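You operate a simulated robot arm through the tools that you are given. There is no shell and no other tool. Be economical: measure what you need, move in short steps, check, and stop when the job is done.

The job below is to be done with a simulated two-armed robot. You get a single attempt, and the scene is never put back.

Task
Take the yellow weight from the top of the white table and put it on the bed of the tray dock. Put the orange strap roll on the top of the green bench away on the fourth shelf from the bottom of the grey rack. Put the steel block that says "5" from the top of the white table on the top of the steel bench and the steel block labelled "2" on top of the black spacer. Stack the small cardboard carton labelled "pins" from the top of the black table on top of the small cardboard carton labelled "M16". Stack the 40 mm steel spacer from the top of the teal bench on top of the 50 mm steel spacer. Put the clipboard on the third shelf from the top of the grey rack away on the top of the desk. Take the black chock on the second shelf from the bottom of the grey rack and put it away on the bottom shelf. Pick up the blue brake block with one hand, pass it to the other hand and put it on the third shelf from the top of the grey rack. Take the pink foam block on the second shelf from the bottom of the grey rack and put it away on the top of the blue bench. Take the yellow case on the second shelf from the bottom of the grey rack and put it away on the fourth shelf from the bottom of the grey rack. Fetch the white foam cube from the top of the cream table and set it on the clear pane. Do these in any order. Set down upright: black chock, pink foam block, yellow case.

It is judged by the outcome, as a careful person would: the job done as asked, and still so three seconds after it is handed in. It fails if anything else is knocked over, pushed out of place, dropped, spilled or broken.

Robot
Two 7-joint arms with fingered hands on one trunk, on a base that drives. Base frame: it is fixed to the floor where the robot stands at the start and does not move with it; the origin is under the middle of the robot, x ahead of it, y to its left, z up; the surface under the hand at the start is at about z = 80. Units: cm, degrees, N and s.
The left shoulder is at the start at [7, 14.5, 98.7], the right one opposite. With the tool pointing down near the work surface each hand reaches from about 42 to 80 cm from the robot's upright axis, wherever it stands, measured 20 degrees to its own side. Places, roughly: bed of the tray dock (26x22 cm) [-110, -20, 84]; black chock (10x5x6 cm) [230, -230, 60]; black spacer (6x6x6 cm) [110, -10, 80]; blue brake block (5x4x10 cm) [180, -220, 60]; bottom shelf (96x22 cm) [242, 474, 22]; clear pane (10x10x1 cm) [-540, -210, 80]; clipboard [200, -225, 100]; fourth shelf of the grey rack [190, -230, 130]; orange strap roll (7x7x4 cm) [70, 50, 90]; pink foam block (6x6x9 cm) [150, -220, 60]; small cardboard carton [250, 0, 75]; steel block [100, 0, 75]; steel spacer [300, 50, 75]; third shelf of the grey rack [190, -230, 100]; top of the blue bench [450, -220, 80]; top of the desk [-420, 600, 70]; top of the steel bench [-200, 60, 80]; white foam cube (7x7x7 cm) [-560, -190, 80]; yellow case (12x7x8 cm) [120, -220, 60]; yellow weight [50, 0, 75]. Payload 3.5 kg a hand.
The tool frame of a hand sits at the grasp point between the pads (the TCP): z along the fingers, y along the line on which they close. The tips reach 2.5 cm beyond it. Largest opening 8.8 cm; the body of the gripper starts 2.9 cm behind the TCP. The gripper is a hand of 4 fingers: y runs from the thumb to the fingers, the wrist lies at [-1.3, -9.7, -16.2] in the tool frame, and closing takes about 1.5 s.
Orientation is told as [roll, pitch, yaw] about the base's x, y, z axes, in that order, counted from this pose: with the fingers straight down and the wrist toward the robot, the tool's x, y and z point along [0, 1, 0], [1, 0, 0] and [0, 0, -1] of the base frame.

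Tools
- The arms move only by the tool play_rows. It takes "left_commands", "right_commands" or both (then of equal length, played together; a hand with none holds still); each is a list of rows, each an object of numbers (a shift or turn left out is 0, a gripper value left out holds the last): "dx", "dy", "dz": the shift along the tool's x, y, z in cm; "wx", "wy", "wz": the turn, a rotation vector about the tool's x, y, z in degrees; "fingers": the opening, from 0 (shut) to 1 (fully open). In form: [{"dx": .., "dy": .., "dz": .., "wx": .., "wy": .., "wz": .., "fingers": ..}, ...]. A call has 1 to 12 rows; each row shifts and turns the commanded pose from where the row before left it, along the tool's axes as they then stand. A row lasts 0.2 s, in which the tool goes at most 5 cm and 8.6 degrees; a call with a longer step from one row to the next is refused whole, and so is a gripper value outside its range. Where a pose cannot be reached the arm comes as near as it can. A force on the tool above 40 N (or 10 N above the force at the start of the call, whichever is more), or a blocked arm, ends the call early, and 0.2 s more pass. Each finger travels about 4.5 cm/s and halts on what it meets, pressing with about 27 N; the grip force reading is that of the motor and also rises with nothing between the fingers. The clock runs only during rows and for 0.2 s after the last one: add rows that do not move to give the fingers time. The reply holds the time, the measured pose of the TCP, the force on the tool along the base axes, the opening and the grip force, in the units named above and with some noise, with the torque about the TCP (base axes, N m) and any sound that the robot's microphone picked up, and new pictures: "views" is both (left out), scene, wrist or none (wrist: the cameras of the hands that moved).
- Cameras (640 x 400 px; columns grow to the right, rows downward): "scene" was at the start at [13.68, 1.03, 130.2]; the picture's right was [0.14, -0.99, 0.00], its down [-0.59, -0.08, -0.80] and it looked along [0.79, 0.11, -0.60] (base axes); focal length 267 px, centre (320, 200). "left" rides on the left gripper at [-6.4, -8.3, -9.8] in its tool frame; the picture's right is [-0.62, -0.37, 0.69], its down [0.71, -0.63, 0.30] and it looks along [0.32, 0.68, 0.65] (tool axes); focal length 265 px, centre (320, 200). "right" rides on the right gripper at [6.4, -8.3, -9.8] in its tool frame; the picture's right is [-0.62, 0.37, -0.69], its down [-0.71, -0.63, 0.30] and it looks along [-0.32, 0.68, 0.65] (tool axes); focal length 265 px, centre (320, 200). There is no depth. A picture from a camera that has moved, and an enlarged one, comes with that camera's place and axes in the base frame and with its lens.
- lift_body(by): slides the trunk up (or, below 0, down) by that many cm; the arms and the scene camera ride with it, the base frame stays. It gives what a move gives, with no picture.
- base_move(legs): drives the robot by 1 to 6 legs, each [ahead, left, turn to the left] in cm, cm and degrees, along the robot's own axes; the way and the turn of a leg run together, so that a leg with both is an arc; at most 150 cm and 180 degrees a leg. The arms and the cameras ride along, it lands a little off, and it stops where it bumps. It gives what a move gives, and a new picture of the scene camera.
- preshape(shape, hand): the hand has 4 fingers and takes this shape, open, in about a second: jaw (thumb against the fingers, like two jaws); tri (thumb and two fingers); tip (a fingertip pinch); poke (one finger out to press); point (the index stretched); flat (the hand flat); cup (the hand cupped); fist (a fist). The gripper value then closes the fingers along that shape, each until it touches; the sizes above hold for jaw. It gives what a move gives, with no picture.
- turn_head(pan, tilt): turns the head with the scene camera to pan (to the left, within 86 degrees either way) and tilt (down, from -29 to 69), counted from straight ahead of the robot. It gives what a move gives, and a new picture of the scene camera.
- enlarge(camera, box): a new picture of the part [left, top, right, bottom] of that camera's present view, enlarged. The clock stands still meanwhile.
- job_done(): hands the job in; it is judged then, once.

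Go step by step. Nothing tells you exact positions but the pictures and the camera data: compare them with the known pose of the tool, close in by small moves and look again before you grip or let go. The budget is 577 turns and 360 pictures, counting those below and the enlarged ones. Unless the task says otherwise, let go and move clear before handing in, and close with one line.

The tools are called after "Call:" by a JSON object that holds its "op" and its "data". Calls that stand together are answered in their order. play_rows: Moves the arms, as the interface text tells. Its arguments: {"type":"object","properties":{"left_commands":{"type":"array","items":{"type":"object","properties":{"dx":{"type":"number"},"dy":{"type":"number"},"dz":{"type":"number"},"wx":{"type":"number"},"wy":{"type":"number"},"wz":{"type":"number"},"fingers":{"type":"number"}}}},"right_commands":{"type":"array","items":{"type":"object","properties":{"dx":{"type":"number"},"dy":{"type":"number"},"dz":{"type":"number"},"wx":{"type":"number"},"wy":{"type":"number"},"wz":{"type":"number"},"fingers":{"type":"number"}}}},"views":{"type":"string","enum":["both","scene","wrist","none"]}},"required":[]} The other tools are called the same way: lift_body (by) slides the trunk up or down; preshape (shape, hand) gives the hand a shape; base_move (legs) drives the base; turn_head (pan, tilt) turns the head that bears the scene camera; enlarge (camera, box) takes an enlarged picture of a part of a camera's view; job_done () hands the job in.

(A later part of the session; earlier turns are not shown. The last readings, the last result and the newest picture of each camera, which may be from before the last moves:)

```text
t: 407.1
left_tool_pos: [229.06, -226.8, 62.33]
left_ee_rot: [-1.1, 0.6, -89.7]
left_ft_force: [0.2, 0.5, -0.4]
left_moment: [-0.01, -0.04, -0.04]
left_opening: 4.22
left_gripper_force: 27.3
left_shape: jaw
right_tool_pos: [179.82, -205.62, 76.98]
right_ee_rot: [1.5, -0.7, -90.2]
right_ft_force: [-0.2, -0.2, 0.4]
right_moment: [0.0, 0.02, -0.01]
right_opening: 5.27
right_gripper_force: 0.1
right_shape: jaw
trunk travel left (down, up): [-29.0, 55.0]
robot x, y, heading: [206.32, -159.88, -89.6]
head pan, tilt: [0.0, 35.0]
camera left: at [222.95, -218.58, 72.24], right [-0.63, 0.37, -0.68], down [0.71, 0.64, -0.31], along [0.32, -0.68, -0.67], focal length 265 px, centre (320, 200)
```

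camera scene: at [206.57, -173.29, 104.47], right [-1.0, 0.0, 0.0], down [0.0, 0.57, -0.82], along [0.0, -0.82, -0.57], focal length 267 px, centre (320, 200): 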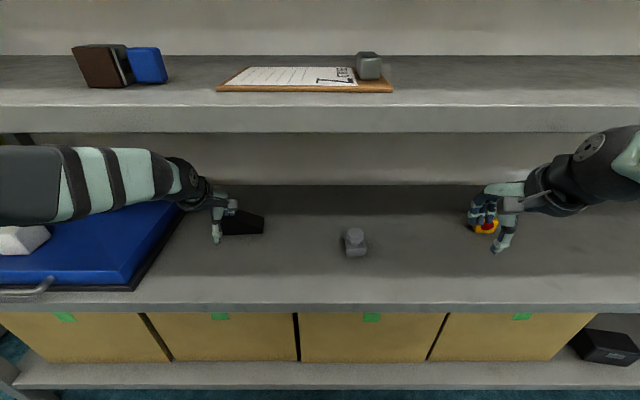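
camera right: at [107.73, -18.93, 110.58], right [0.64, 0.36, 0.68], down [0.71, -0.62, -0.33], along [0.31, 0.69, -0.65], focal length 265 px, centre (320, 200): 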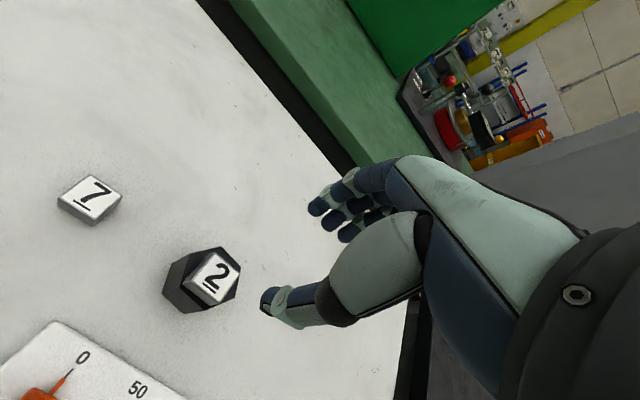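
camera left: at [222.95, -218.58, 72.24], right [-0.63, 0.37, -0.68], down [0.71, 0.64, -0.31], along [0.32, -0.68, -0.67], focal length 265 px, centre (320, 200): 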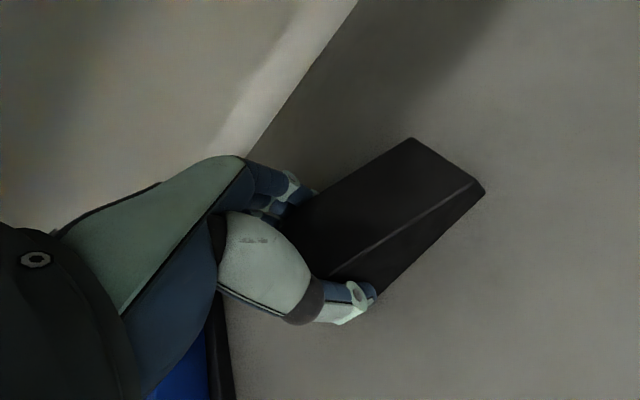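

Gripped at 4.2 cm. I'll lift and withdraw.

Call:
{"op": "play_rows", "data": {"left_commands": [{"dz": -1.5}, {"dz": -2}, {"dz": -1.5}, {"dy": -3}, {"dy": -4}, {"dy": -4}, {"dy": -4}, {"dy": -4}, {}], "views": "wrist"}}

Call:
{"op": "base_move", "data": {"legs": [[-34, 0, 0]]}}

```text
t: 409.1
left_tool_pos: [229.49, -207.52, 67.44]
left_ee_rot: [-1.2, 0.6, -89.7]
left_ft_force: [0.2, 0.5, -2.9]
left_moment: [0.01, -0.02, -0.01]
left_opening: 4.18
left_gripper_force: 26.7
left_shape: jaw
right_tool_pos: [179.87, -205.55, 76.92]
right_ee_rot: [1.4, -0.7, -90.0]
right_ft_force: [0.8, 0.2, 0.4]
right_moment: [-0.02, 0.0, -0.03]
right_opening: 5.23
right_gripper_force: 0.0
right_shape: jaw
trunk travel left (down, up): [-29.0, 55.0]
robot x, y, heading: [206.57, -159.23, -89.9]
head pan, tilt: [0.0, 35.0]
camera left: at [223.43, -199.45, 77.45], right [-0.64, 0.37, -0.68], down [0.7, 0.64, -0.31], along [0.31, -0.68, -0.67], focal length 265 px, centre (320, 200)
```

left: 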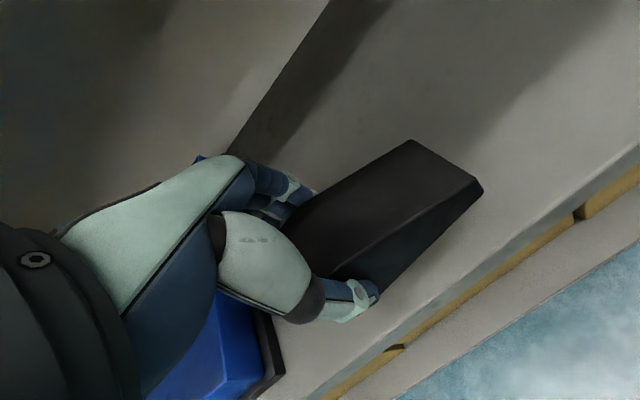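

```text
t: 411.3
left_tool_pos: [229.47, -173.02, 67.56]
left_ee_rot: [-1.1, 0.4, -89.7]
left_ft_force: [0.0, -0.1, -2.5]
left_moment: [0.03, -0.03, 0.01]
left_opening: 4.19
left_gripper_force: 26.8
left_shape: jaw
right_tool_pos: [179.78, -171.09, 76.85]
right_ee_rot: [1.5, -0.6, -90.2]
right_ft_force: [0.5, 0.5, -0.8]
right_moment: [0.02, 0.0, -0.01]
right_opening: 5.26
right_gripper_force: 0.1
right_shape: jaw
trunk travel left (down, up): [-29.0, 55.0]
robot x, y, heading: [206.21, -124.96, -89.8]
head pan, tilt: [0.0, 35.0]
camera scene: at [206.55, -138.78, 104.47], right [-1.0, 0.0, 0.0], down [0.0, 0.57, -0.82], along [0.0, -0.82, -0.57], focal length 267 px, centre (320, 200)
```

scene: 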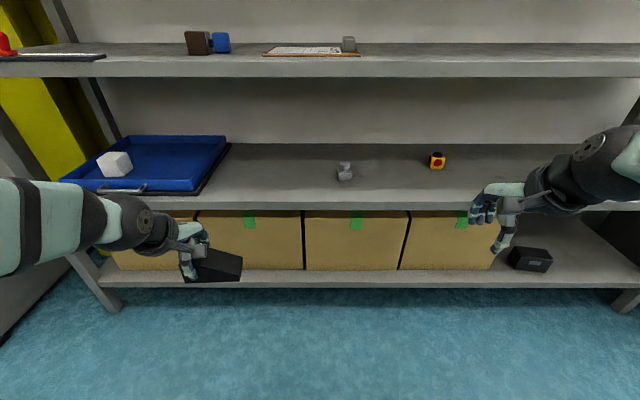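

The chock is held. I'll raise the trunk and look closely at the clipboard for the right hand.

Call:
{"op": "lift_body", "data": {"by": 34}}

Call:
{"op": "turn_head", "data": {"pan": 0, "tilt": 30}}

Call:
{"op": "enlarge", "data": {"camera": "scene", "box": [220, 100, 420, 225]}}

```text
t: 414.6
left_tool_pos: [229.48, -173.16, 101.51]
left_ee_rot: [-1.2, 0.5, -89.7]
left_ft_force: [-0.2, 0.2, -1.4]
left_moment: [0.01, -0.05, -0.01]
left_opening: 4.16
left_gripper_force: 26.8
left_shape: jaw
right_tool_pos: [179.8, -171.05, 111.02]
right_ee_rot: [1.5, -0.8, -90.2]
right_ft_force: [0.1, 0.4, -0.2]
right_moment: [0.01, 0.0, 0.01]
right_opening: 5.26
right_gripper_force: 0.1
right_shape: jaw
trunk travel left (down, up): [-63.0, 21.0]
robot x, y, heading: [206.35, -124.96, -89.9]
head pan, tilt: [0.0, 35.0]
```

```text
t: 415.3
left_tool_pos: [229.35, -173.06, 101.64]
left_ee_rot: [-1.1, 0.6, -89.8]
left_ft_force: [0.5, 0.0, -2.3]
left_moment: [-0.01, -0.02, -0.01]
left_opening: 4.18
left_gripper_force: 27.1
left_shape: jaw
right_tool_pos: [179.75, -171.13, 110.98]
right_ee_rot: [1.6, -0.6, -90.3]
right_ft_force: [-0.2, -0.3, -0.4]
right_moment: [-0.02, 0.01, -0.01]
right_opening: 5.27
right_gripper_force: 0.0
right_shape: jaw
trunk travel left (down, up): [-63.0, 21.0]
robot x, y, heading: [206.65, -124.97, -90.1]
head pan, tilt: [0.0, 30.0]
camera scene: at [206.55, -139.09, 139.23], right [-1.0, 0.0, 0.0], down [0.0, 0.5, -0.87], along [0.0, -0.87, -0.5], focal length 267 px, centre (320, 200)
```

scene: 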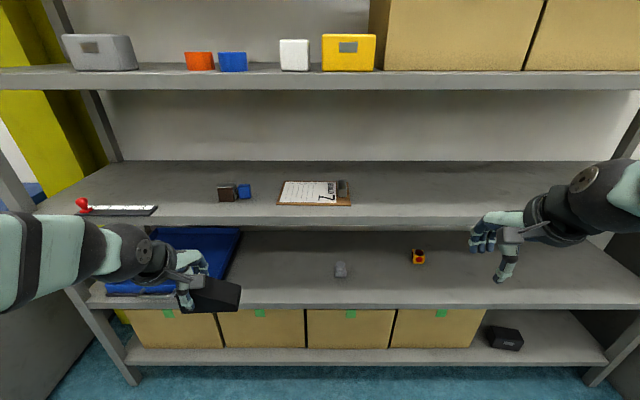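

```text
3.20 times, centred on (320, 162) of scene
camera zoom: at [206.55, -139.09, 139.23], right [-1.0, 0.0, 0.0], down [0.0, 0.5, -0.87], along [0.0, -0.87, -0.5], focal length 855 px, centre (320, 320)
```

zoom: 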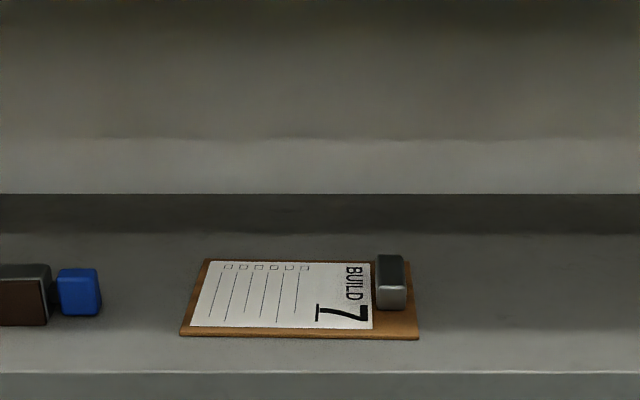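

The clip is a block about 3×7 cm at [199.4, -216.3], so I should grip it across x. I'll turn the base 10° left and yaw the right hand by 80°.

Call:
{"op": "base_move", "data": {"legs": [[0, 0, 10]]}}

Call:
{"op": "play_rows", "data": {"right_commands": [{"wz": -8}, {"wz": -8}, {"wz": -8}, {"wz": -8}, {"wz": -8}, {"wz": -8}, {"wz": -8}, {"wz": -8}, {"wz": -8}, {"wz": -8}, {}], "left_commands": [{"dy": -2}, {"dy": -2}, {"dy": -1}, {}, {}, {}, {}, {}, {}, {}, {}], "views": "none"}}

```text
t: 416.4
left_tool_pos: [237.27, -168.61, 101.63]
left_ee_rot: [-1.1, 0.6, -80.1]
left_ft_force: [0.7, 0.9, -2.1]
left_moment: [0.01, -0.06, -0.02]
left_opening: 4.18
left_gripper_force: 27.1
left_shape: jaw
right_tool_pos: [187.89, -174.91, 110.85]
right_ee_rot: [1.5, -0.6, -80.5]
right_ft_force: [-0.3, -0.5, 0.3]
right_moment: [0.0, 0.01, 0.02]
right_opening: 5.24
right_gripper_force: 0.0
right_shape: jaw
trunk travel left (down, up): [-63.0, 21.0]
robot x, y, heading: [206.55, -124.84, -80.0]
head pan, tilt: [0.0, 30.0]
camera scene: at [208.9, -138.89, 139.24], right [-0.99, -0.17, 0.0], down [-0.09, 0.49, -0.87], along [0.15, -0.85, -0.5], focal length 267 px, centre (320, 200)
```

scene: 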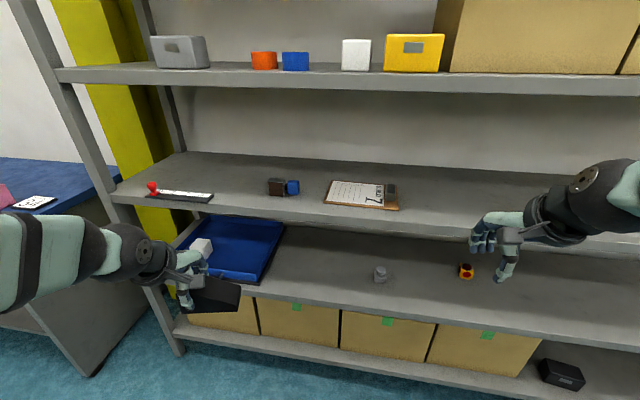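

```text
t: 418.8
left_tool_pos: [236.51, -163.63, 101.47]
left_ee_rot: [-2.0, 0.6, -79.7]
left_ft_force: [0.6, -0.2, -2.3]
left_moment: [0.01, -0.07, 0.03]
left_opening: 4.17
left_gripper_force: 27.4
left_shape: jaw
right_tool_pos: [187.96, -174.91, 110.94]
right_ee_rot: [-0.4, -1.6, -0.4]
right_ft_force: [0.3, -0.2, -0.2]
right_moment: [0.01, 0.02, 0.0]
right_opening: 5.27
right_gripper_force: 0.1
right_shape: jaw
trunk travel left (down, up): [-63.0, 21.0]
robot x, y, heading: [206.44, -124.97, -80.0]
head pan, tilt: [0.0, 30.0]
```

Call:
{"op": "base_move", "data": {"legs": [[27, -7, 0]]}}

Call:
{"op": "play_rows", "data": {"right_commands": [{"dy": 2}, {"dy": 2}, {"dx": -2}, {}]}}

```text
t: 420.8
left_tool_pos: [234.22, -192.13, 101.63]
left_ee_rot: [-2.0, 0.4, -79.7]
left_ft_force: [-0.5, -0.9, -2.8]
left_moment: [0.02, -0.06, -0.02]
left_opening: 4.2
left_gripper_force: 26.8
left_shape: jaw
right_tool_pos: [185.66, -203.2, 111.04]
right_ee_rot: [-0.4, -1.6, -0.6]
right_ft_force: [0.6, -0.3, 0.4]
right_moment: [0.03, 0.02, 0.0]
right_opening: 5.24
right_gripper_force: 0.0
right_shape: jaw
trunk travel left (down, up): [-63.0, 21.0]
robot x, y, heading: [203.95, -153.45, -80.3]
head pan, tilt: [0.0, 30.0]
camera scene: at [206.66, -167.21, 139.25], right [-0.99, -0.17, 0.0], down [-0.09, 0.49, -0.87], along [0.15, -0.85, -0.5], focal length 267 px, centre (320, 200)
```

scene: 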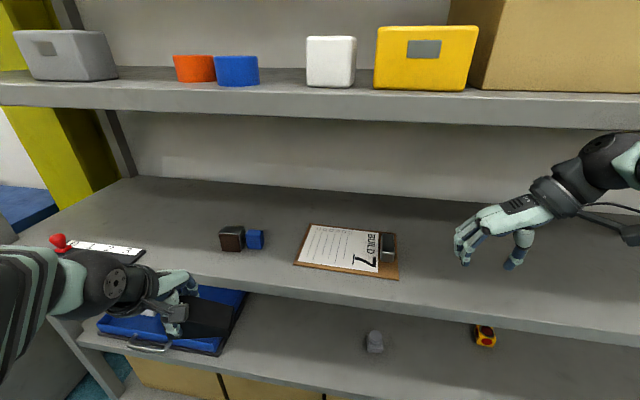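

```text
t: 421.8
left_tool_pos: [234.25, -192.21, 101.53]
left_ee_rot: [-2.1, 0.4, -79.8]
left_ft_force: [0.6, 0.6, -3.2]
left_moment: [-0.01, -0.03, 0.01]
left_opening: 4.17
left_gripper_force: 27.4
left_shape: jaw
right_tool_pos: [189.59, -205.65, 111.05]
right_ee_rot: [-0.4, -1.6, -0.4]
right_ft_force: [-0.1, 0.3, -0.5]
right_moment: [-0.03, 0.01, 0.0]
right_opening: 5.22
right_gripper_force: 0.0
right_shape: jaw
trunk travel left (down, up): [-63.0, 21.0]
robot x, y, heading: [204.07, -153.45, -80.2]
head pan, tilt: [0.0, 30.0]
camera scene: at [206.65, -167.24, 139.24], right [-0.99, -0.17, 0.0], down [-0.09, 0.49, -0.87], along [0.15, -0.85, -0.5], focal length 267 px, centre (320, 200)
camera right: at [181.07, -198.87, 120.56], right [0.34, -0.62, 0.71], down [-0.63, -0.71, -0.32], along [0.7, -0.33, -0.63], focal length 265 px, centre (320, 200)
```

scene: 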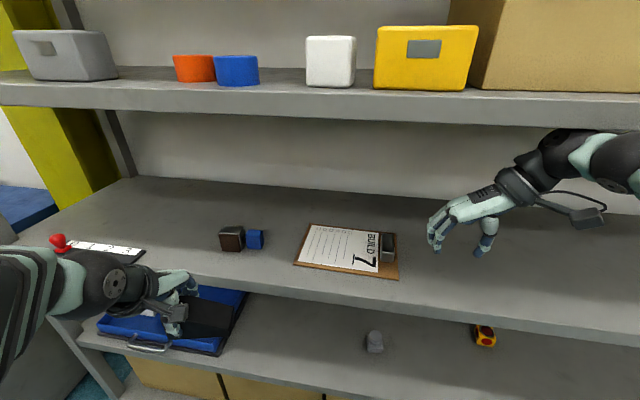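
right: 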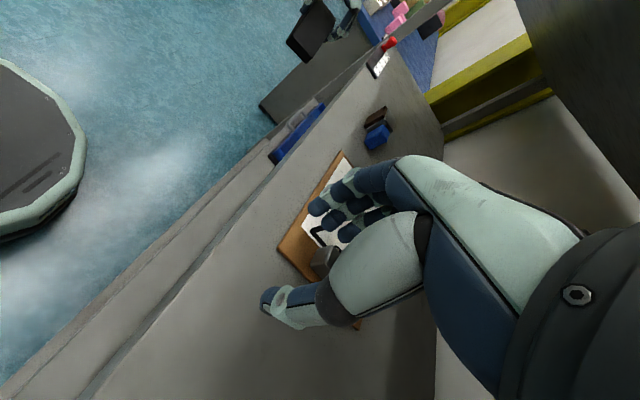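

Call:
{"op": "play_rows", "data": {"right_commands": [{"dx": -3, "dy": 2.5}, {"dx": -3, "dy": 2.5}, {"dx": -2.5, "dy": 2.5}, {"dx": -2, "dy": 2.3, "dz": 2}, {"dz": 2}, {}]}}

Call:
{"op": "enlarge", "data": {"camera": "scene", "box": [280, 190, 440, 290]}}

```text
t: 423.4
left_tool_pos: [234.58, -191.03, 102.55]
left_ee_rot: [-2.2, -0.5, -79.3]
left_ft_force: [-0.9, 1.3, -1.2]
left_moment: [-0.05, -0.12, -0.01]
left_opening: 4.16
left_gripper_force: 27.1
left_shape: jaw
right_tool_pos: [199.98, -214.82, 108.78]
right_ee_rot: [-1.7, -2.1, -0.2]
right_ft_force: [-0.9, 0.4, -0.1]
right_moment: [-0.1, -0.03, -0.03]
right_opening: 5.24
right_gripper_force: 0.1
right_shape: jaw
trunk travel left (down, up): [-63.0, 21.0]
robot x, y, heading: [204.93, -154.3, -80.0]
head pan, tilt: [0.0, 30.0]
stopped in row 6 (right hand): the arm was blocked; the commanded pose is now the measured one
camera scene: at [206.73, -165.77, 139.54], right [-0.98, -0.17, 0.0], down [-0.08, 0.48, -0.87], along [0.15, -0.86, -0.49], focal length 267 px, centre (320, 200)
camera right: at [191.39, -207.96, 118.16], right [0.34, -0.6, 0.72], down [-0.62, -0.72, -0.31], along [0.7, -0.35, -0.62], focal length 265 px, centre (320, 200)
```

scene: 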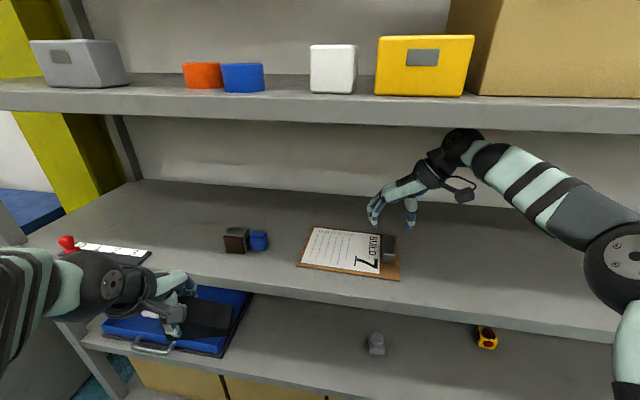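
right: 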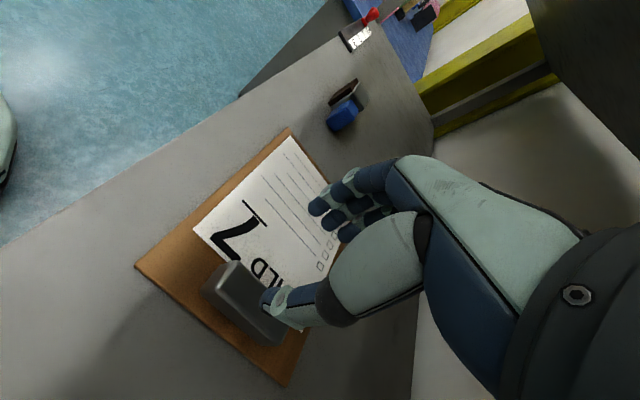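

```text
4.00 times, centred on (360, 240) of scene
camera zoom: at [206.73, -165.77, 139.54], right [-0.98, -0.17, 0.0], down [-0.08, 0.48, -0.87], along [0.15, -0.86, -0.49], focal length 1068 px, centre (160, 40)
```

zoom: 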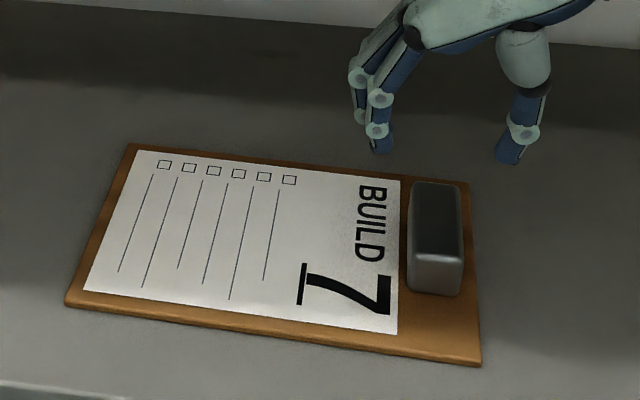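

The wrist met the underside of the fourth shelf; nothing has moved there. Going lower should relieve it.

Call:
{"op": "play_rows", "data": {"right_commands": [{"dz": 1}, {"dz": 1}, {}], "views": "none"}}

```text
t: 424.2
left_tool_pos: [234.99, -192.99, 101.49]
left_ee_rot: [-2.1, 0.7, -79.3]
left_ft_force: [0.3, -0.4, -1.3]
left_moment: [-0.01, 0.0, -0.03]
left_opening: 4.17
left_gripper_force: 26.7
left_shape: jaw
right_tool_pos: [200.55, -216.85, 105.29]
right_ee_rot: [-0.3, -1.6, -0.3]
right_ft_force: [-0.8, 0.0, -0.3]
right_moment: [0.0, -0.01, 0.02]
right_opening: 5.28
right_gripper_force: 0.0
right_shape: jaw
trunk travel left (down, up): [-63.0, 21.0]
robot x, y, heading: [204.81, -154.33, -80.0]
head pan, tilt: [0.0, 30.0]
```

Call:
{"op": "play_rows", "data": {"right_commands": [{"dy": -1.3, "dx": 0.3}, {}], "views": "wrist"}}

Call:
{"op": "enlarge", "data": {"camera": "right", "box": [160, 200, 400, 400]}}

Call:
{"op": "enlarge", "data": {"camera": "scene", "box": [280, 180, 440, 280]}}

```text
t: 424.8
left_tool_pos: [235.0, -192.81, 101.55]
left_ee_rot: [-2.2, 0.5, -79.3]
left_ft_force: [0.7, 0.0, -1.9]
left_moment: [0.01, -0.05, -0.01]
left_opening: 4.18
left_gripper_force: 26.9
left_shape: jaw
right_tool_pos: [199.43, -216.38, 105.48]
right_ee_rot: [-0.5, -1.6, -0.1]
right_ft_force: [0.8, 0.0, 0.2]
right_moment: [0.02, 0.0, -0.01]
right_opening: 5.24
right_gripper_force: 0.2
right_shape: jaw
trunk travel left (down, up): [-63.0, 21.0]
robot x, y, heading: [204.98, -154.27, -79.9]
head pan, tilt: [0.0, 30.0]
camera right: at [190.75, -209.78, 115.04], right [0.35, -0.61, 0.71], down [-0.62, -0.72, -0.32], along [0.7, -0.33, -0.63], focal length 265 px, centre (320, 200)
```

right: 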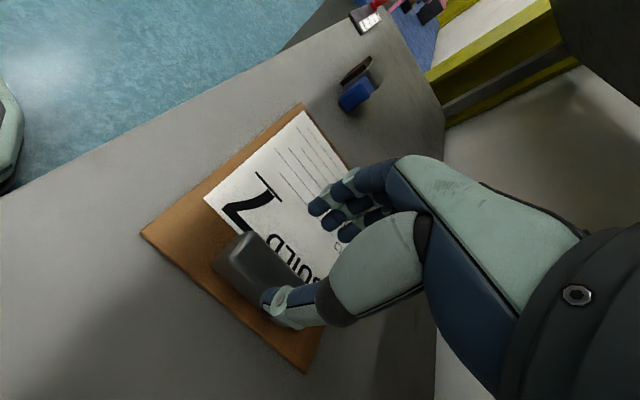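

```text
2.00 times, centred on (280, 300) of right
camera zoom: at [190.75, -209.78, 115.04], right [0.35, -0.61, 0.71], down [-0.62, -0.72, -0.32], along [0.7, -0.33, -0.63], focal length 531 px, centre (400, 0)
```

zoom: 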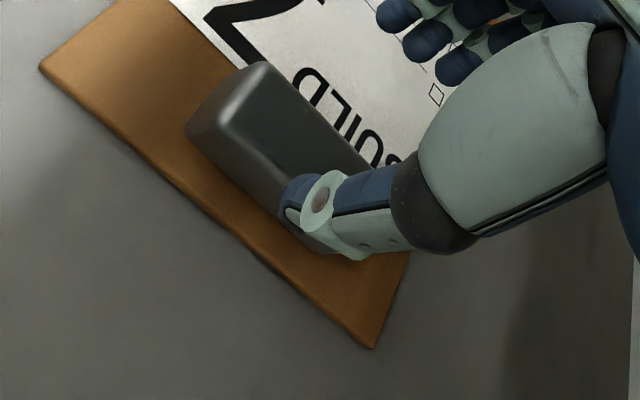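

```text
4.00 times, centred on (360, 230) of scene
camera zoom: at [207.4, -168.19, 139.22], right [-0.98, -0.17, 0.0], down [-0.09, 0.49, -0.87], along [0.15, -0.85, -0.5], focal length 1068 px, centre (160, 80)
```

zoom: 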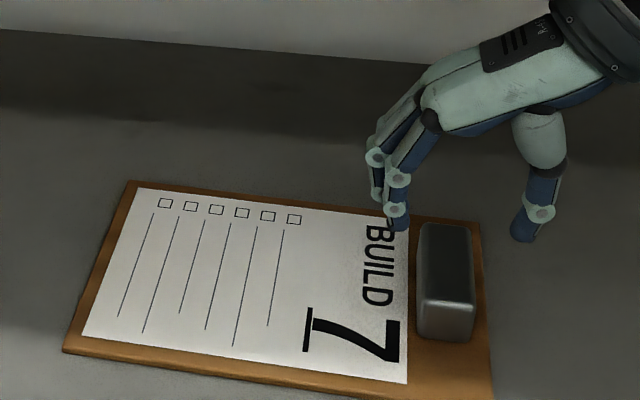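

Call:
{"op": "play_rows", "data": {"right_commands": [{"fingers": 0.7, "dx": -0.5}, {"dz": 2}, {"dz": 1.5}, {"dz": 0.7}, {}], "views": "wrist"}}

Call:
{"op": "enlarge", "data": {"camera": "scene", "box": [280, 180, 440, 280]}}

```text
t: 426.0
left_tool_pos: [234.99, -192.66, 101.55]
left_ee_rot: [-2.3, 0.5, -79.4]
left_ft_force: [0.1, -0.1, -1.7]
left_moment: [-0.03, -0.04, -0.03]
left_opening: 4.16
left_gripper_force: 26.5
left_shape: jaw
right_tool_pos: [199.3, -216.85, 101.47]
right_ee_rot: [-0.6, -1.6, -0.1]
right_ft_force: [-0.1, -0.1, 0.2]
right_moment: [-0.02, -0.02, 0.04]
right_opening: 6.14
right_gripper_force: 0.1
right_shape: jaw
trunk travel left (down, up): [-63.0, 21.0]
robot x, y, heading: [204.89, -154.08, -79.8]
head pan, tilt: [0.0, 30.0]
camera right: at [190.77, -210.17, 110.89], right [0.35, -0.61, 0.71], down [-0.62, -0.72, -0.31], along [0.7, -0.33, -0.63], focal length 265 px, centre (320, 200)
```

right: 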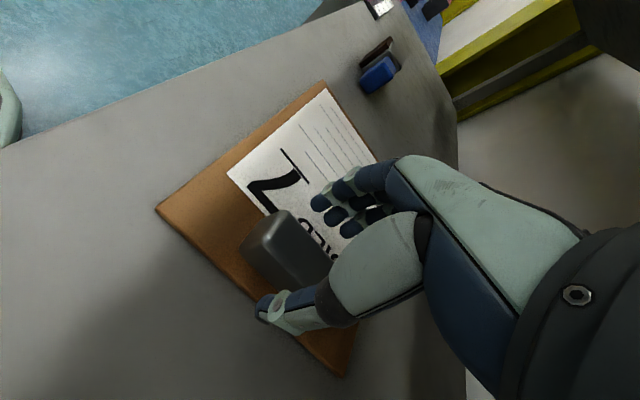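

```text
4.00 times, centred on (360, 230) of scene
camera zoom: at [207.31, -168.08, 139.24], right [-0.98, -0.17, 0.0], down [-0.09, 0.49, -0.87], along [0.15, -0.85, -0.5], focal length 1068 px, centre (160, 80)
```

zoom: 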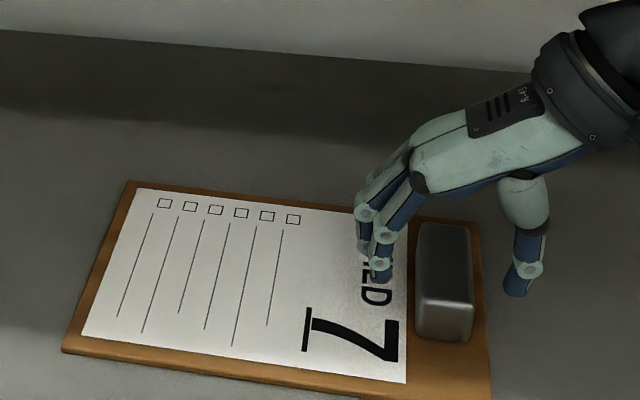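

Call:
{"op": "play_rows", "data": {"right_commands": [{"dz": 0.4}, {"fingers": 0.05}, {}, {}, {}, {}, {}, {}], "views": "wrist"}}

Call:
{"op": "enlarge", "data": {"camera": "scene", "box": [280, 180, 440, 280]}}

```text
t: 427.8
left_tool_pos: [234.94, -192.67, 101.53]
left_ee_rot: [-2.1, 0.7, -79.5]
left_ft_force: [0.3, -0.8, -2.1]
left_moment: [0.03, -0.06, 0.02]
left_opening: 4.16
left_gripper_force: 26.4
left_shape: jaw
right_tool_pos: [199.53, -216.88, 100.95]
right_ee_rot: [-0.6, -1.6, -0.1]
right_ft_force: [-0.1, -0.5, 0.2]
right_moment: [0.0, 0.01, 0.05]
right_opening: 2.46
right_gripper_force: 27.3
right_shape: jaw
trunk travel left (down, up): [-63.0, 21.0]
robot x, y, heading: [205.03, -153.97, -80.1]
head pan, tilt: [0.0, 30.0]
camera right: at [190.81, -210.2, 110.5], right [0.35, -0.61, 0.71], down [-0.62, -0.72, -0.31], along [0.7, -0.33, -0.63], focal length 265 px, centre (320, 200)
```

right: 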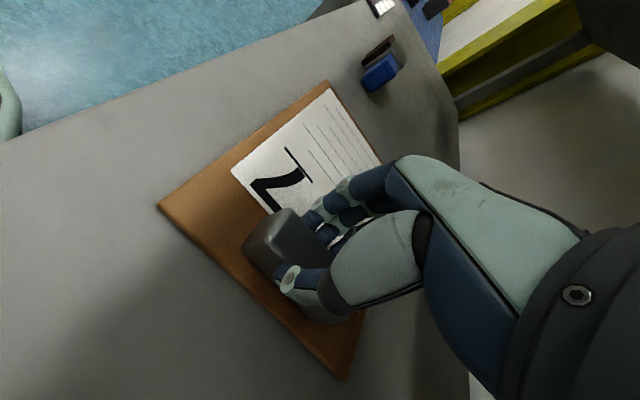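

```text
4.00 times, centred on (360, 230) of scene
camera zoom: at [207.31, -168.12, 139.23], right [-0.98, -0.17, 0.0], down [-0.09, 0.49, -0.87], along [0.15, -0.85, -0.5], focal length 1068 px, centre (160, 80)
```

zoom: 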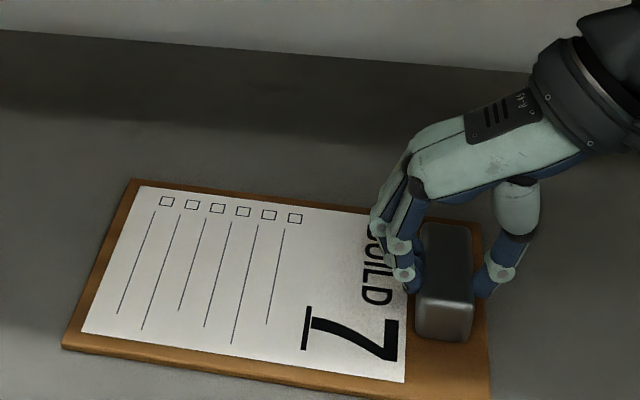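

Gripped on the clip. I'll lift a little and check how the board hangs.

Call:
{"op": "play_rows", "data": {"right_commands": [{"dz": -1}, {"dz": -1.5}, {}, {}]}}

```text
t: 428.8
left_tool_pos: [235.04, -192.67, 101.62]
left_ee_rot: [-2.1, 0.6, -79.4]
left_ft_force: [0.5, -0.1, -2.5]
left_moment: [0.0, -0.04, -0.03]
left_opening: 4.18
left_gripper_force: 27.0
left_shape: jaw
right_tool_pos: [199.39, -216.79, 103.54]
right_ee_rot: [-0.5, -1.6, -0.1]
right_ft_force: [-0.3, 0.5, -2.6]
right_moment: [0.01, 0.13, -0.02]
right_opening: 2.5
right_gripper_force: 27.0
right_shape: jaw
trunk travel left (down, up): [-63.0, 21.0]
robot x, y, heading: [204.72, -154.09, -80.0]
head pan, tilt: [0.0, 30.0]
camera scene: at [207.31, -168.13, 139.23], right [-0.98, -0.17, 0.0], down [-0.09, 0.49, -0.87], along [0.15, -0.85, -0.5], focal length 267 px, centre (320, 200)
camera right: at [190.81, -210.22, 112.98], right [0.35, -0.61, 0.71], down [-0.62, -0.72, -0.31], along [0.7, -0.33, -0.63], focal length 265 px, centre (320, 200)
```

scene: 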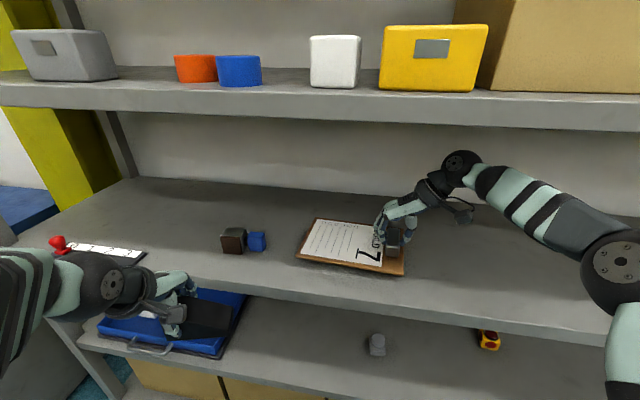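
right: 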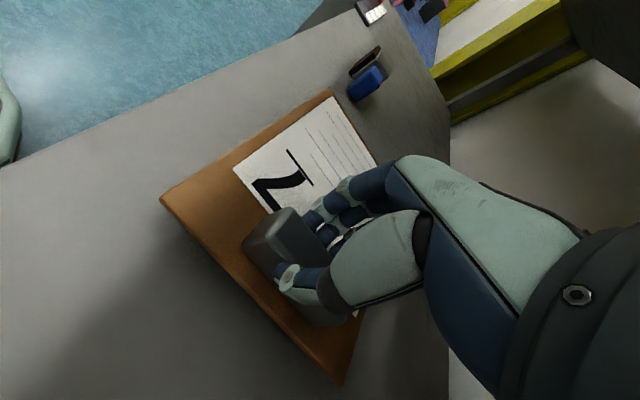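

The clipboard hangs level. I'll back the base away to draw it out.

Call:
{"op": "base_move", "data": {"legs": [[-40, 0, 0]]}}

```text
t: 431.2
left_tool_pos: [228.3, -153.9, 101.51]
left_ee_rot: [-2.2, 0.6, -79.0]
left_ft_force: [-0.8, 0.0, -2.3]
left_moment: [0.02, -0.07, -0.01]
left_opening: 4.16
left_gripper_force: 27.0
left_shape: jaw
right_tool_pos: [192.8, -178.21, 103.41]
right_ee_rot: [-0.6, -1.6, 0.2]
right_ft_force: [-0.2, 0.8, -1.5]
right_moment: [0.07, 0.08, 0.0]
right_opening: 2.48
right_gripper_force: 27.0
right_shape: jaw
trunk travel left (down, up): [-63.0, 21.0]
robot x, y, heading: [197.85, -115.11, -79.8]
head pan, tilt: [0.0, 30.0]
camera scene: at [200.47, -129.46, 139.23], right [-0.98, -0.18, 0.0], down [-0.09, 0.49, -0.87], along [0.15, -0.85, -0.5], focal length 267 px, centre (320, 200)
```

scene: 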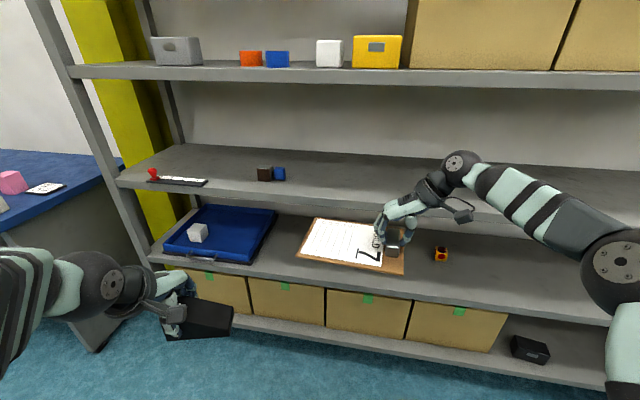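

Both held. I'll drive back to the open area by the start and then look toward the shelf unit.

Call:
{"op": "base_move", "data": {"legs": [[0, 0, -100], [97, 0, 0], [97, 0, 0], [0, -120, 0], [0, -120, 0]]}}

Call:
{"op": "turn_head", "data": {"pan": -86, "tilt": 15}}

```text
t: 456.8
left_tool_pos: [-33.77, 110.4, 101.56]
left_ee_rot: [-2.2, 0.6, 178.9]
left_ft_force: [0.5, -0.1, -2.5]
left_moment: [-0.03, -0.01, 0.01]
left_opening: 4.13
left_gripper_force: 27.1
left_shape: jaw
right_tool_pos: [-50.28, 149.94, 103.31]
right_ee_rot: [-0.7, -1.6, -101.7]
right_ft_force: [-0.1, 0.9, -1.7]
right_moment: [0.1, -0.04, 0.01]
right_opening: 2.49
right_gripper_force: 27.2
right_shape: jaw
trunk travel left (down, up): [-63.0, 21.0]
robot x, y, heading: [10.19, 132.02, 178.4]
head pan, tilt: [0.0, 30.0]
camera scene: at [-3.95, 132.19, 139.23], right [0.03, 1.0, 0.0], down [0.5, -0.01, -0.87], along [-0.87, 0.03, -0.5], focal length 267 px, centre (320, 200)
```

scene: 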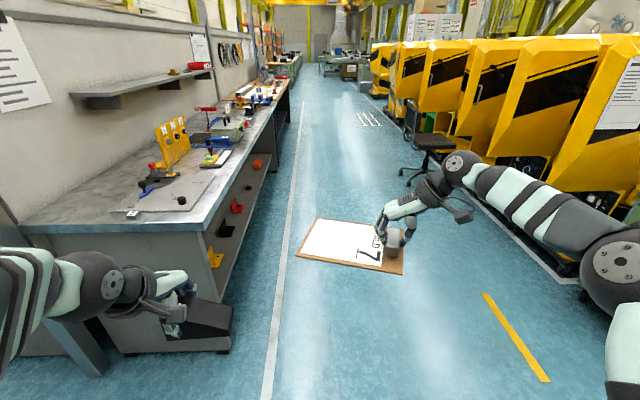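

```text
t: 458.4
left_tool_pos: [-33.82, 110.15, 101.5]
left_ee_rot: [-2.1, 0.7, 178.9]
left_ft_force: [-0.2, -0.1, -1.5]
left_moment: [-0.08, 0.0, -0.01]
left_opening: 4.16
left_gripper_force: 26.2
left_shape: jaw
right_tool_pos: [-50.35, 150.06, 103.53]
right_ee_rot: [-0.7, -1.6, -101.7]
right_ft_force: [0.1, -0.2, -1.7]
right_moment: [0.07, -0.05, -0.02]
right_opening: 2.5
right_gripper_force: 27.3
right_shape: jaw
trunk travel left (down, up): [-63.0, 21.0]
robot x, y, heading: [10.45, 132.12, 178.2]
head pan, tilt: [-85.9, 15.0]
camera scene: at [4.7, 141.26, 141.66], right [1.0, 0.04, 0.0], down [0.01, -0.26, -0.97], along [-0.04, 0.97, -0.26], focal length 267 px, centre (320, 200)
```

scene: 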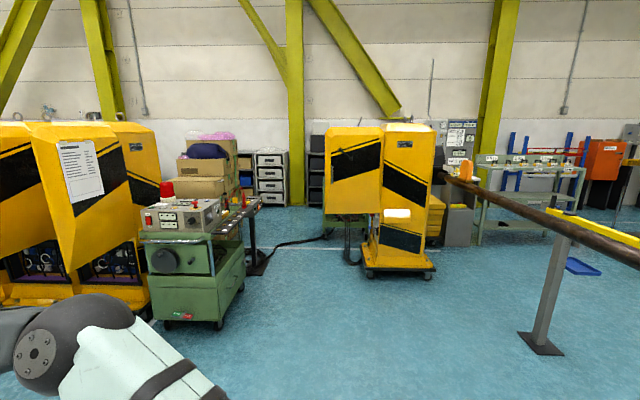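

A boom on a post runs along x≈155 between me and the shelf unit. I'll turn to face +y and look at the way around its near end.

Call:
{"op": "base_move", "data": {"legs": [[0, 0, -88]]}}

Call:
{"op": "turn_head", "data": {"pan": -45, "tilt": 18}}

```text
t: 462.6
left_tool_pos: [-11.85, 175.92, 101.64]
left_ee_rot: [-2.2, 0.6, 89.1]
left_ft_force: [0.1, 0.6, -1.9]
left_moment: [0.0, 0.04, 0.01]
left_opening: 4.1
left_gripper_force: 27.0
left_shape: jaw
right_tool_pos: [28.03, 192.42, 103.46]
right_ee_rot: [-0.6, -1.5, 168.4]
right_ft_force: [0.3, -1.7, -2.0]
right_moment: [-0.06, -0.12, -0.05]
right_opening: 2.49
right_gripper_force: 27.3
right_shape: jaw
trunk travel left (down, up): [-63.0, 21.0]
robot x, y, heading: [10.13, 131.84, 88.3]
head pan, tilt: [-85.9, 15.0]
camera scene: at [19.63, 137.28, 141.66], right [0.04, -1.0, 0.0], down [-0.26, -0.01, -0.97], along [0.96, 0.04, -0.26], focal length 267 px, centre (320, 200)
```

scene: 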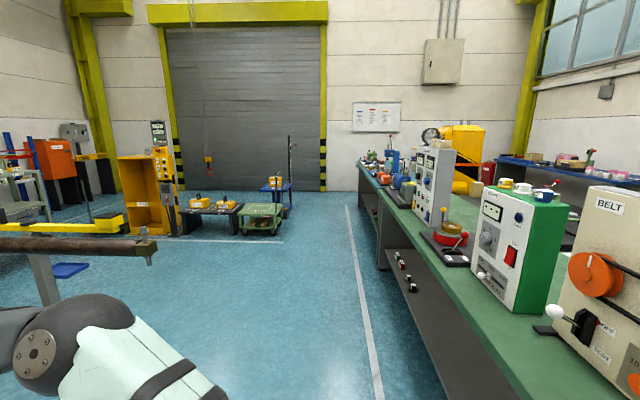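

```text
t: 463.6
left_tool_pos: [-11.72, 175.65, 101.51]
left_ee_rot: [-2.3, 0.6, 89.2]
left_ft_force: [-0.1, 0.4, -3.2]
left_moment: [-0.02, 0.05, 0.02]
left_opening: 4.11
left_gripper_force: 26.9
left_shape: jaw
right_tool_pos: [27.99, 192.28, 103.5]
right_ee_rot: [-0.6, -1.5, 168.4]
right_ft_force: [-0.4, -0.1, -1.1]
right_moment: [-0.02, -0.11, 0.02]
right_opening: 2.48
right_gripper_force: 26.9
right_shape: jaw
trunk travel left (down, up): [-63.0, 21.0]
robot x, y, heading: [9.93, 131.94, 88.7]
head pan, tilt: [-45.0, 18.0]
camera scene: at [17.08, 143.28, 141.17], right [0.69, -0.73, 0.0], down [-0.22, -0.21, -0.95], along [0.69, 0.65, -0.31], focal length 267 px, centre (320, 200)
```

scene: 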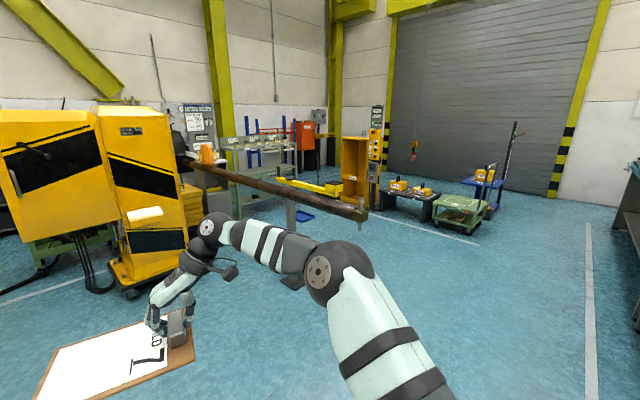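

The way is clear around the boom's near end (about [153, 235]). I'll drive east at y≈155, then turn north and look at the shelf unit.

Call:
{"op": "base_move", "data": {"legs": [[0, 0, -88], [115, -2, 0], [115, 24, 0], [0, 0, 88]]}}

Call:
{"op": "turn_head", "data": {"pan": 0, "tilt": 22}}

```text
t: 482.8
left_tool_pos: [226.49, 193.53, 101.5]
left_ee_rot: [-2.2, 0.7, 84.9]
left_ft_force: [-0.3, 0.1, -2.1]
left_moment: [0.01, 0.04, 0.01]
left_opening: 4.04
left_gripper_force: 27.0
left_shape: jaw
right_tool_pos: [267.3, 207.04, 103.39]
right_ee_rot: [-0.5, -1.6, 164.2]
right_ft_force: [-0.1, -0.3, -1.4]
right_moment: [-0.06, -0.11, 0.01]
right_opening: 2.45
right_gripper_force: 26.8
right_shape: jaw
trunk travel left (down, up): [-63.0, 21.0]
robot x, y, heading: [245.08, 148.04, 84.4]
head pan, tilt: [-45.0, 18.0]
camera scene: at [252.85, 158.96, 141.17], right [0.63, -0.77, 0.0], down [-0.24, -0.2, -0.95], along [0.74, 0.6, -0.31], focal length 267 px, centre (320, 200)
```

scene: 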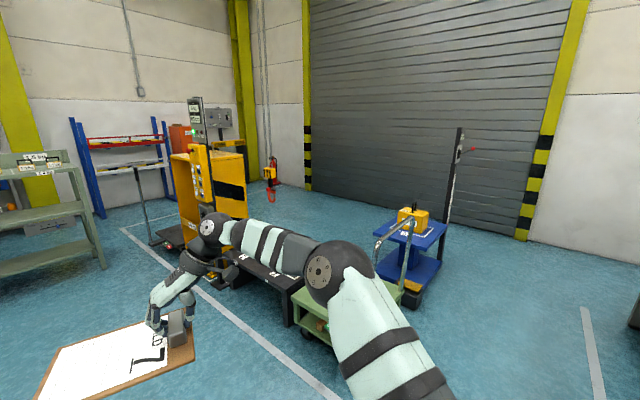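

```text
t: 483.9
left_tool_pos: [226.44, 193.41, 101.45]
left_ee_rot: [-2.2, 0.5, 85.0]
left_ft_force: [-0.1, 0.4, -1.0]
left_moment: [0.02, 0.03, -0.01]
left_opening: 4.06
left_gripper_force: 27.2
left_shape: jaw
right_tool_pos: [267.41, 207.11, 103.53]
right_ee_rot: [-0.5, -1.6, 164.2]
right_ft_force: [-0.1, 0.2, -0.9]
right_moment: [-0.07, -0.1, 0.03]
right_opening: 2.46
right_gripper_force: 27.3
right_shape: jaw
trunk travel left (down, up): [-63.0, 21.0]
robot x, y, heading: [245.33, 148.29, 84.4]
head pan, tilt: [0.0, 22.0]
camera scene: at [246.56, 162.29, 140.52], right [0.99, -0.1, 0.0], down [-0.04, -0.37, -0.93], along [0.09, 0.92, -0.38], focal length 267 px, centre (320, 200)
```

scene: 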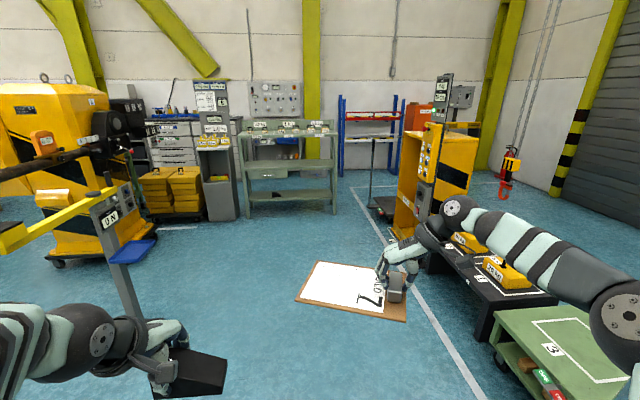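

The shelf unit stands clear ahead at about x 195–290, y≈455. I'll square up and drive toward it.

Call:
{"op": "base_move", "data": {"legs": [[0, 0, 5.6], [100, -12, 0], [105, 0, 0]]}}

Call:
{"op": "turn_head", "data": {"pan": 15, "tilt": 45}}

```text
t: 494.3
left_tool_pos: [239.4, 389.61, 101.66]
left_ee_rot: [-2.3, 0.7, 89.3]
left_ft_force: [-0.3, -0.2, -2.3]
left_moment: [-0.01, 0.0, -0.03]
left_opening: 4.04
left_gripper_force: 26.7
left_shape: jaw
right_tool_pos: [279.06, 406.33, 103.43]
right_ee_rot: [-0.6, -1.7, 168.5]
right_ft_force: [0.5, -1.2, -2.2]
right_moment: [-0.06, -0.12, 0.0]
right_opening: 2.47
right_gripper_force: 26.9
right_shape: jaw
trunk travel left (down, up): [-63.0, 21.0]
robot x, y, heading: [261.16, 346.03, 88.8]
head pan, tilt: [0.0, 22.0]
camera scene: at [261.74, 360.02, 140.52], right [1.0, -0.02, 0.0], down [-0.01, -0.38, -0.93], along [0.02, 0.93, -0.38], focal length 267 px, centre (320, 200)
```

scene: 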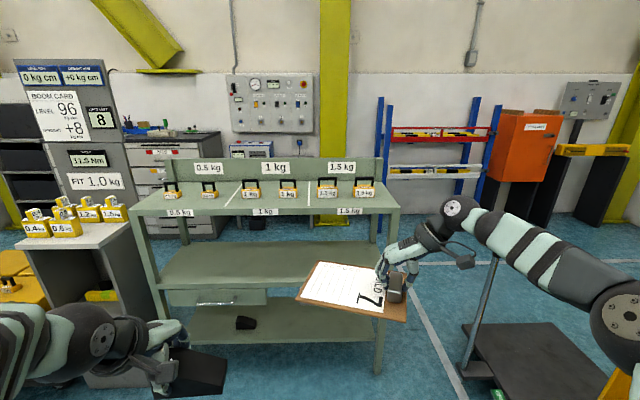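

```text
t: 495.2
left_tool_pos: [239.43, 389.66, 101.55]
left_ee_rot: [-2.1, 0.7, 89.3]
left_ft_force: [-0.5, -0.2, -2.4]
left_moment: [-0.02, 0.03, 0.03]
left_opening: 4.05
left_gripper_force: 26.9
left_shape: jaw
right_tool_pos: [279.01, 406.27, 103.41]
right_ee_rot: [-0.5, -1.6, 168.6]
right_ft_force: [0.4, 0.3, -2.0]
right_moment: [-0.04, -0.11, 0.02]
right_opening: 2.47
right_gripper_force: 26.6
right_shape: jaw
trunk travel left (down, up): [-63.0, 21.0]
robot x, y, heading: [261.37, 345.86, 88.7]
head pan, tilt: [15.0, 45.0]
camera scene: at [259.61, 358.66, 136.98], right [0.97, 0.24, 0.0], down [0.17, -0.69, -0.71], along [-0.17, 0.69, -0.71], focal length 267 px, centre (320, 200)
```

scene: 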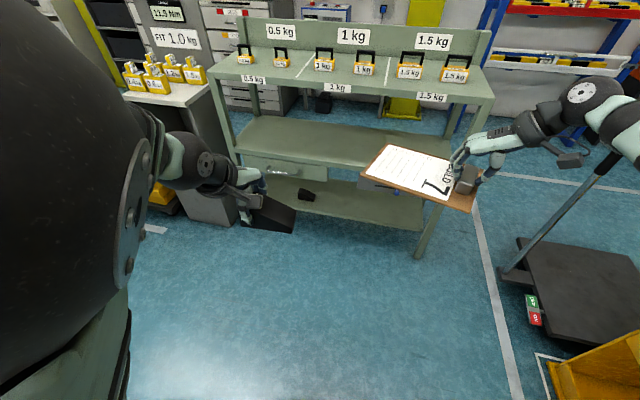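

The bottom shelf (z≈22, front at y≈461) has free room right of the drawer. Before lowering, I'll pull the clipboard hand back and to the right so it stays clear of the unit.

Call:
{"op": "play_rows", "data": {"right_commands": [{"dx": 3, "dy": -2}, {"dx": 3, "dy": -2}, {"dx": 3, "dy": -2}, {"dx": 3, "dy": -2}, {"dx": 3, "dy": -2}, {"dx": 3, "dy": -2}, {"dx": 3, "dy": -2}, {}], "views": "scene"}}

```text
t: 497.0
left_tool_pos: [239.36, 389.65, 101.57]
left_ee_rot: [-2.2, 0.6, 89.3]
left_ft_force: [-0.7, -0.1, -3.2]
left_moment: [0.02, 0.08, 0.01]
left_opening: 4.06
left_gripper_force: 26.7
left_shape: jaw
right_tool_pos: [288.71, 382.94, 102.68]
right_ee_rot: [-0.5, -1.6, 168.4]
right_ft_force: [0.8, -0.8, -1.0]
right_moment: [-0.06, -0.11, 0.01]
right_opening: 2.48
right_gripper_force: 27.1
right_shape: jaw
trunk travel left (down, up): [-63.0, 21.0]
robot x, y, heading: [261.55, 345.64, 88.7]
head pan, tilt: [15.0, 45.0]
camera scene: at [259.61, 358.74, 136.96], right [0.97, 0.24, 0.0], down [0.17, -0.69, -0.71], along [-0.17, 0.69, -0.71], focal length 267 px, centre (320, 200)
```

scene: 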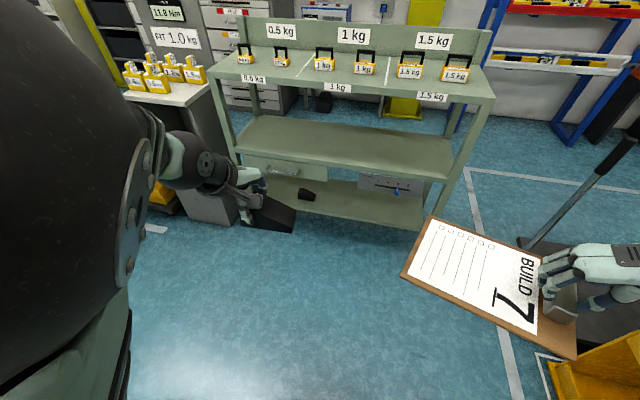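

Call:
{"op": "enlarge", "data": {"camera": "scene", "box": [220, 110, 480, 270]}}

```text
2.46 times, centred on (350, 190) of scene
camera zoom: at [259.61, 358.74, 136.96], right [0.97, 0.24, 0.0], down [0.17, -0.69, -0.71], along [-0.17, 0.69, -0.71], focal length 657 px, centre (246, 225)
```

zoom: 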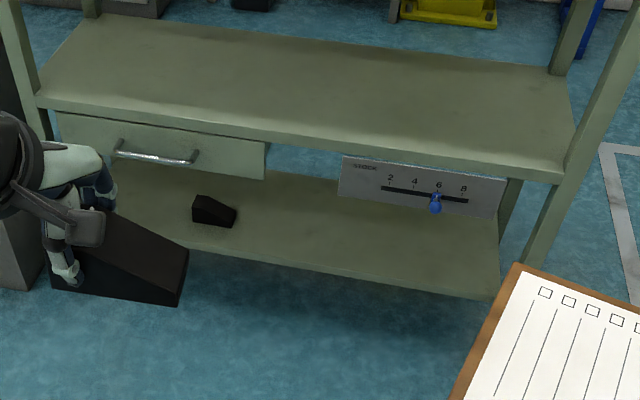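

The panel and drawer hang to z≈43, but near the shelf's front edge the wrist stays outside them. I'll lower the trunk here and then approach.

Call:
{"op": "lift_body", "data": {"by": -40}}

Call:
{"op": "lift_body", "data": {"by": -20}}

Call:
{"op": "turn_head", "data": {"pan": 5, "tilt": 35}}

```text
t: 500.8
left_tool_pos: [239.44, 389.52, 61.55]
left_ee_rot: [-2.2, 0.6, 89.3]
left_ft_force: [0.2, -0.9, -2.3]
left_moment: [-0.05, 0.05, 0.01]
left_opening: 4.05
left_gripper_force: 26.9
left_shape: jaw
right_tool_pos: [288.78, 382.91, 62.78]
right_ee_rot: [-0.5, -1.6, 168.6]
right_ft_force: [-0.4, -0.2, -1.4]
right_moment: [-0.07, -0.1, -0.02]
right_opening: 2.48
right_gripper_force: 27.6
right_shape: jaw
trunk travel left (down, up): [-23.0, 61.0]
robot x, y, heading: [261.63, 345.69, 88.6]
head pan, tilt: [15.0, 45.0]
```

```text
t: 503.0
left_tool_pos: [239.37, 389.63, 41.51]
left_ee_rot: [-2.1, 0.6, 89.3]
left_ft_force: [-0.6, -0.4, -2.5]
left_moment: [0.02, 0.06, 0.0]
left_opening: 4.04
left_gripper_force: 26.9
left_shape: jaw
right_tool_pos: [288.64, 382.87, 42.8]
right_ee_rot: [-0.5, -1.6, 168.5]
right_ft_force: [-0.5, 0.8, -1.2]
right_moment: [-0.05, -0.09, 0.0]
right_opening: 2.48
right_gripper_force: 26.4
right_shape: jaw
trunk travel left (down, up): [-3.0, 81.0]
robot x, y, heading: [261.45, 345.62, 88.7]
head pan, tilt: [15.0, 45.0]
```

```text
t: 503.7
left_tool_pos: [239.28, 389.63, 41.61]
left_ee_rot: [-2.2, 0.6, 89.2]
left_ft_force: [-0.1, 0.1, -2.5]
left_moment: [0.03, 0.05, -0.01]
left_opening: 4.05
left_gripper_force: 27.2
left_shape: jaw
right_tool_pos: [288.64, 382.91, 42.71]
right_ee_rot: [-0.6, -1.6, 168.5]
right_ft_force: [-0.7, -0.5, -2.9]
right_moment: [-0.1, -0.1, 0.02]
right_opening: 2.47
right_gripper_force: 27.2
right_shape: jaw
trunk travel left (down, up): [-3.0, 81.0]
robot x, y, heading: [261.63, 345.86, 88.7]
head pan, tilt: [5.0, 35.0]
camera scene: at [260.96, 359.49, 78.45], right [1.0, 0.06, 0.0], down [0.04, -0.57, -0.82], along [-0.05, 0.82, -0.57], focal length 267 px, centre (320, 200)
```

scene: 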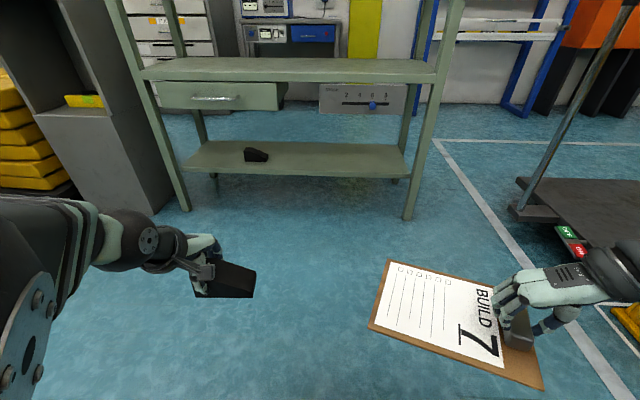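

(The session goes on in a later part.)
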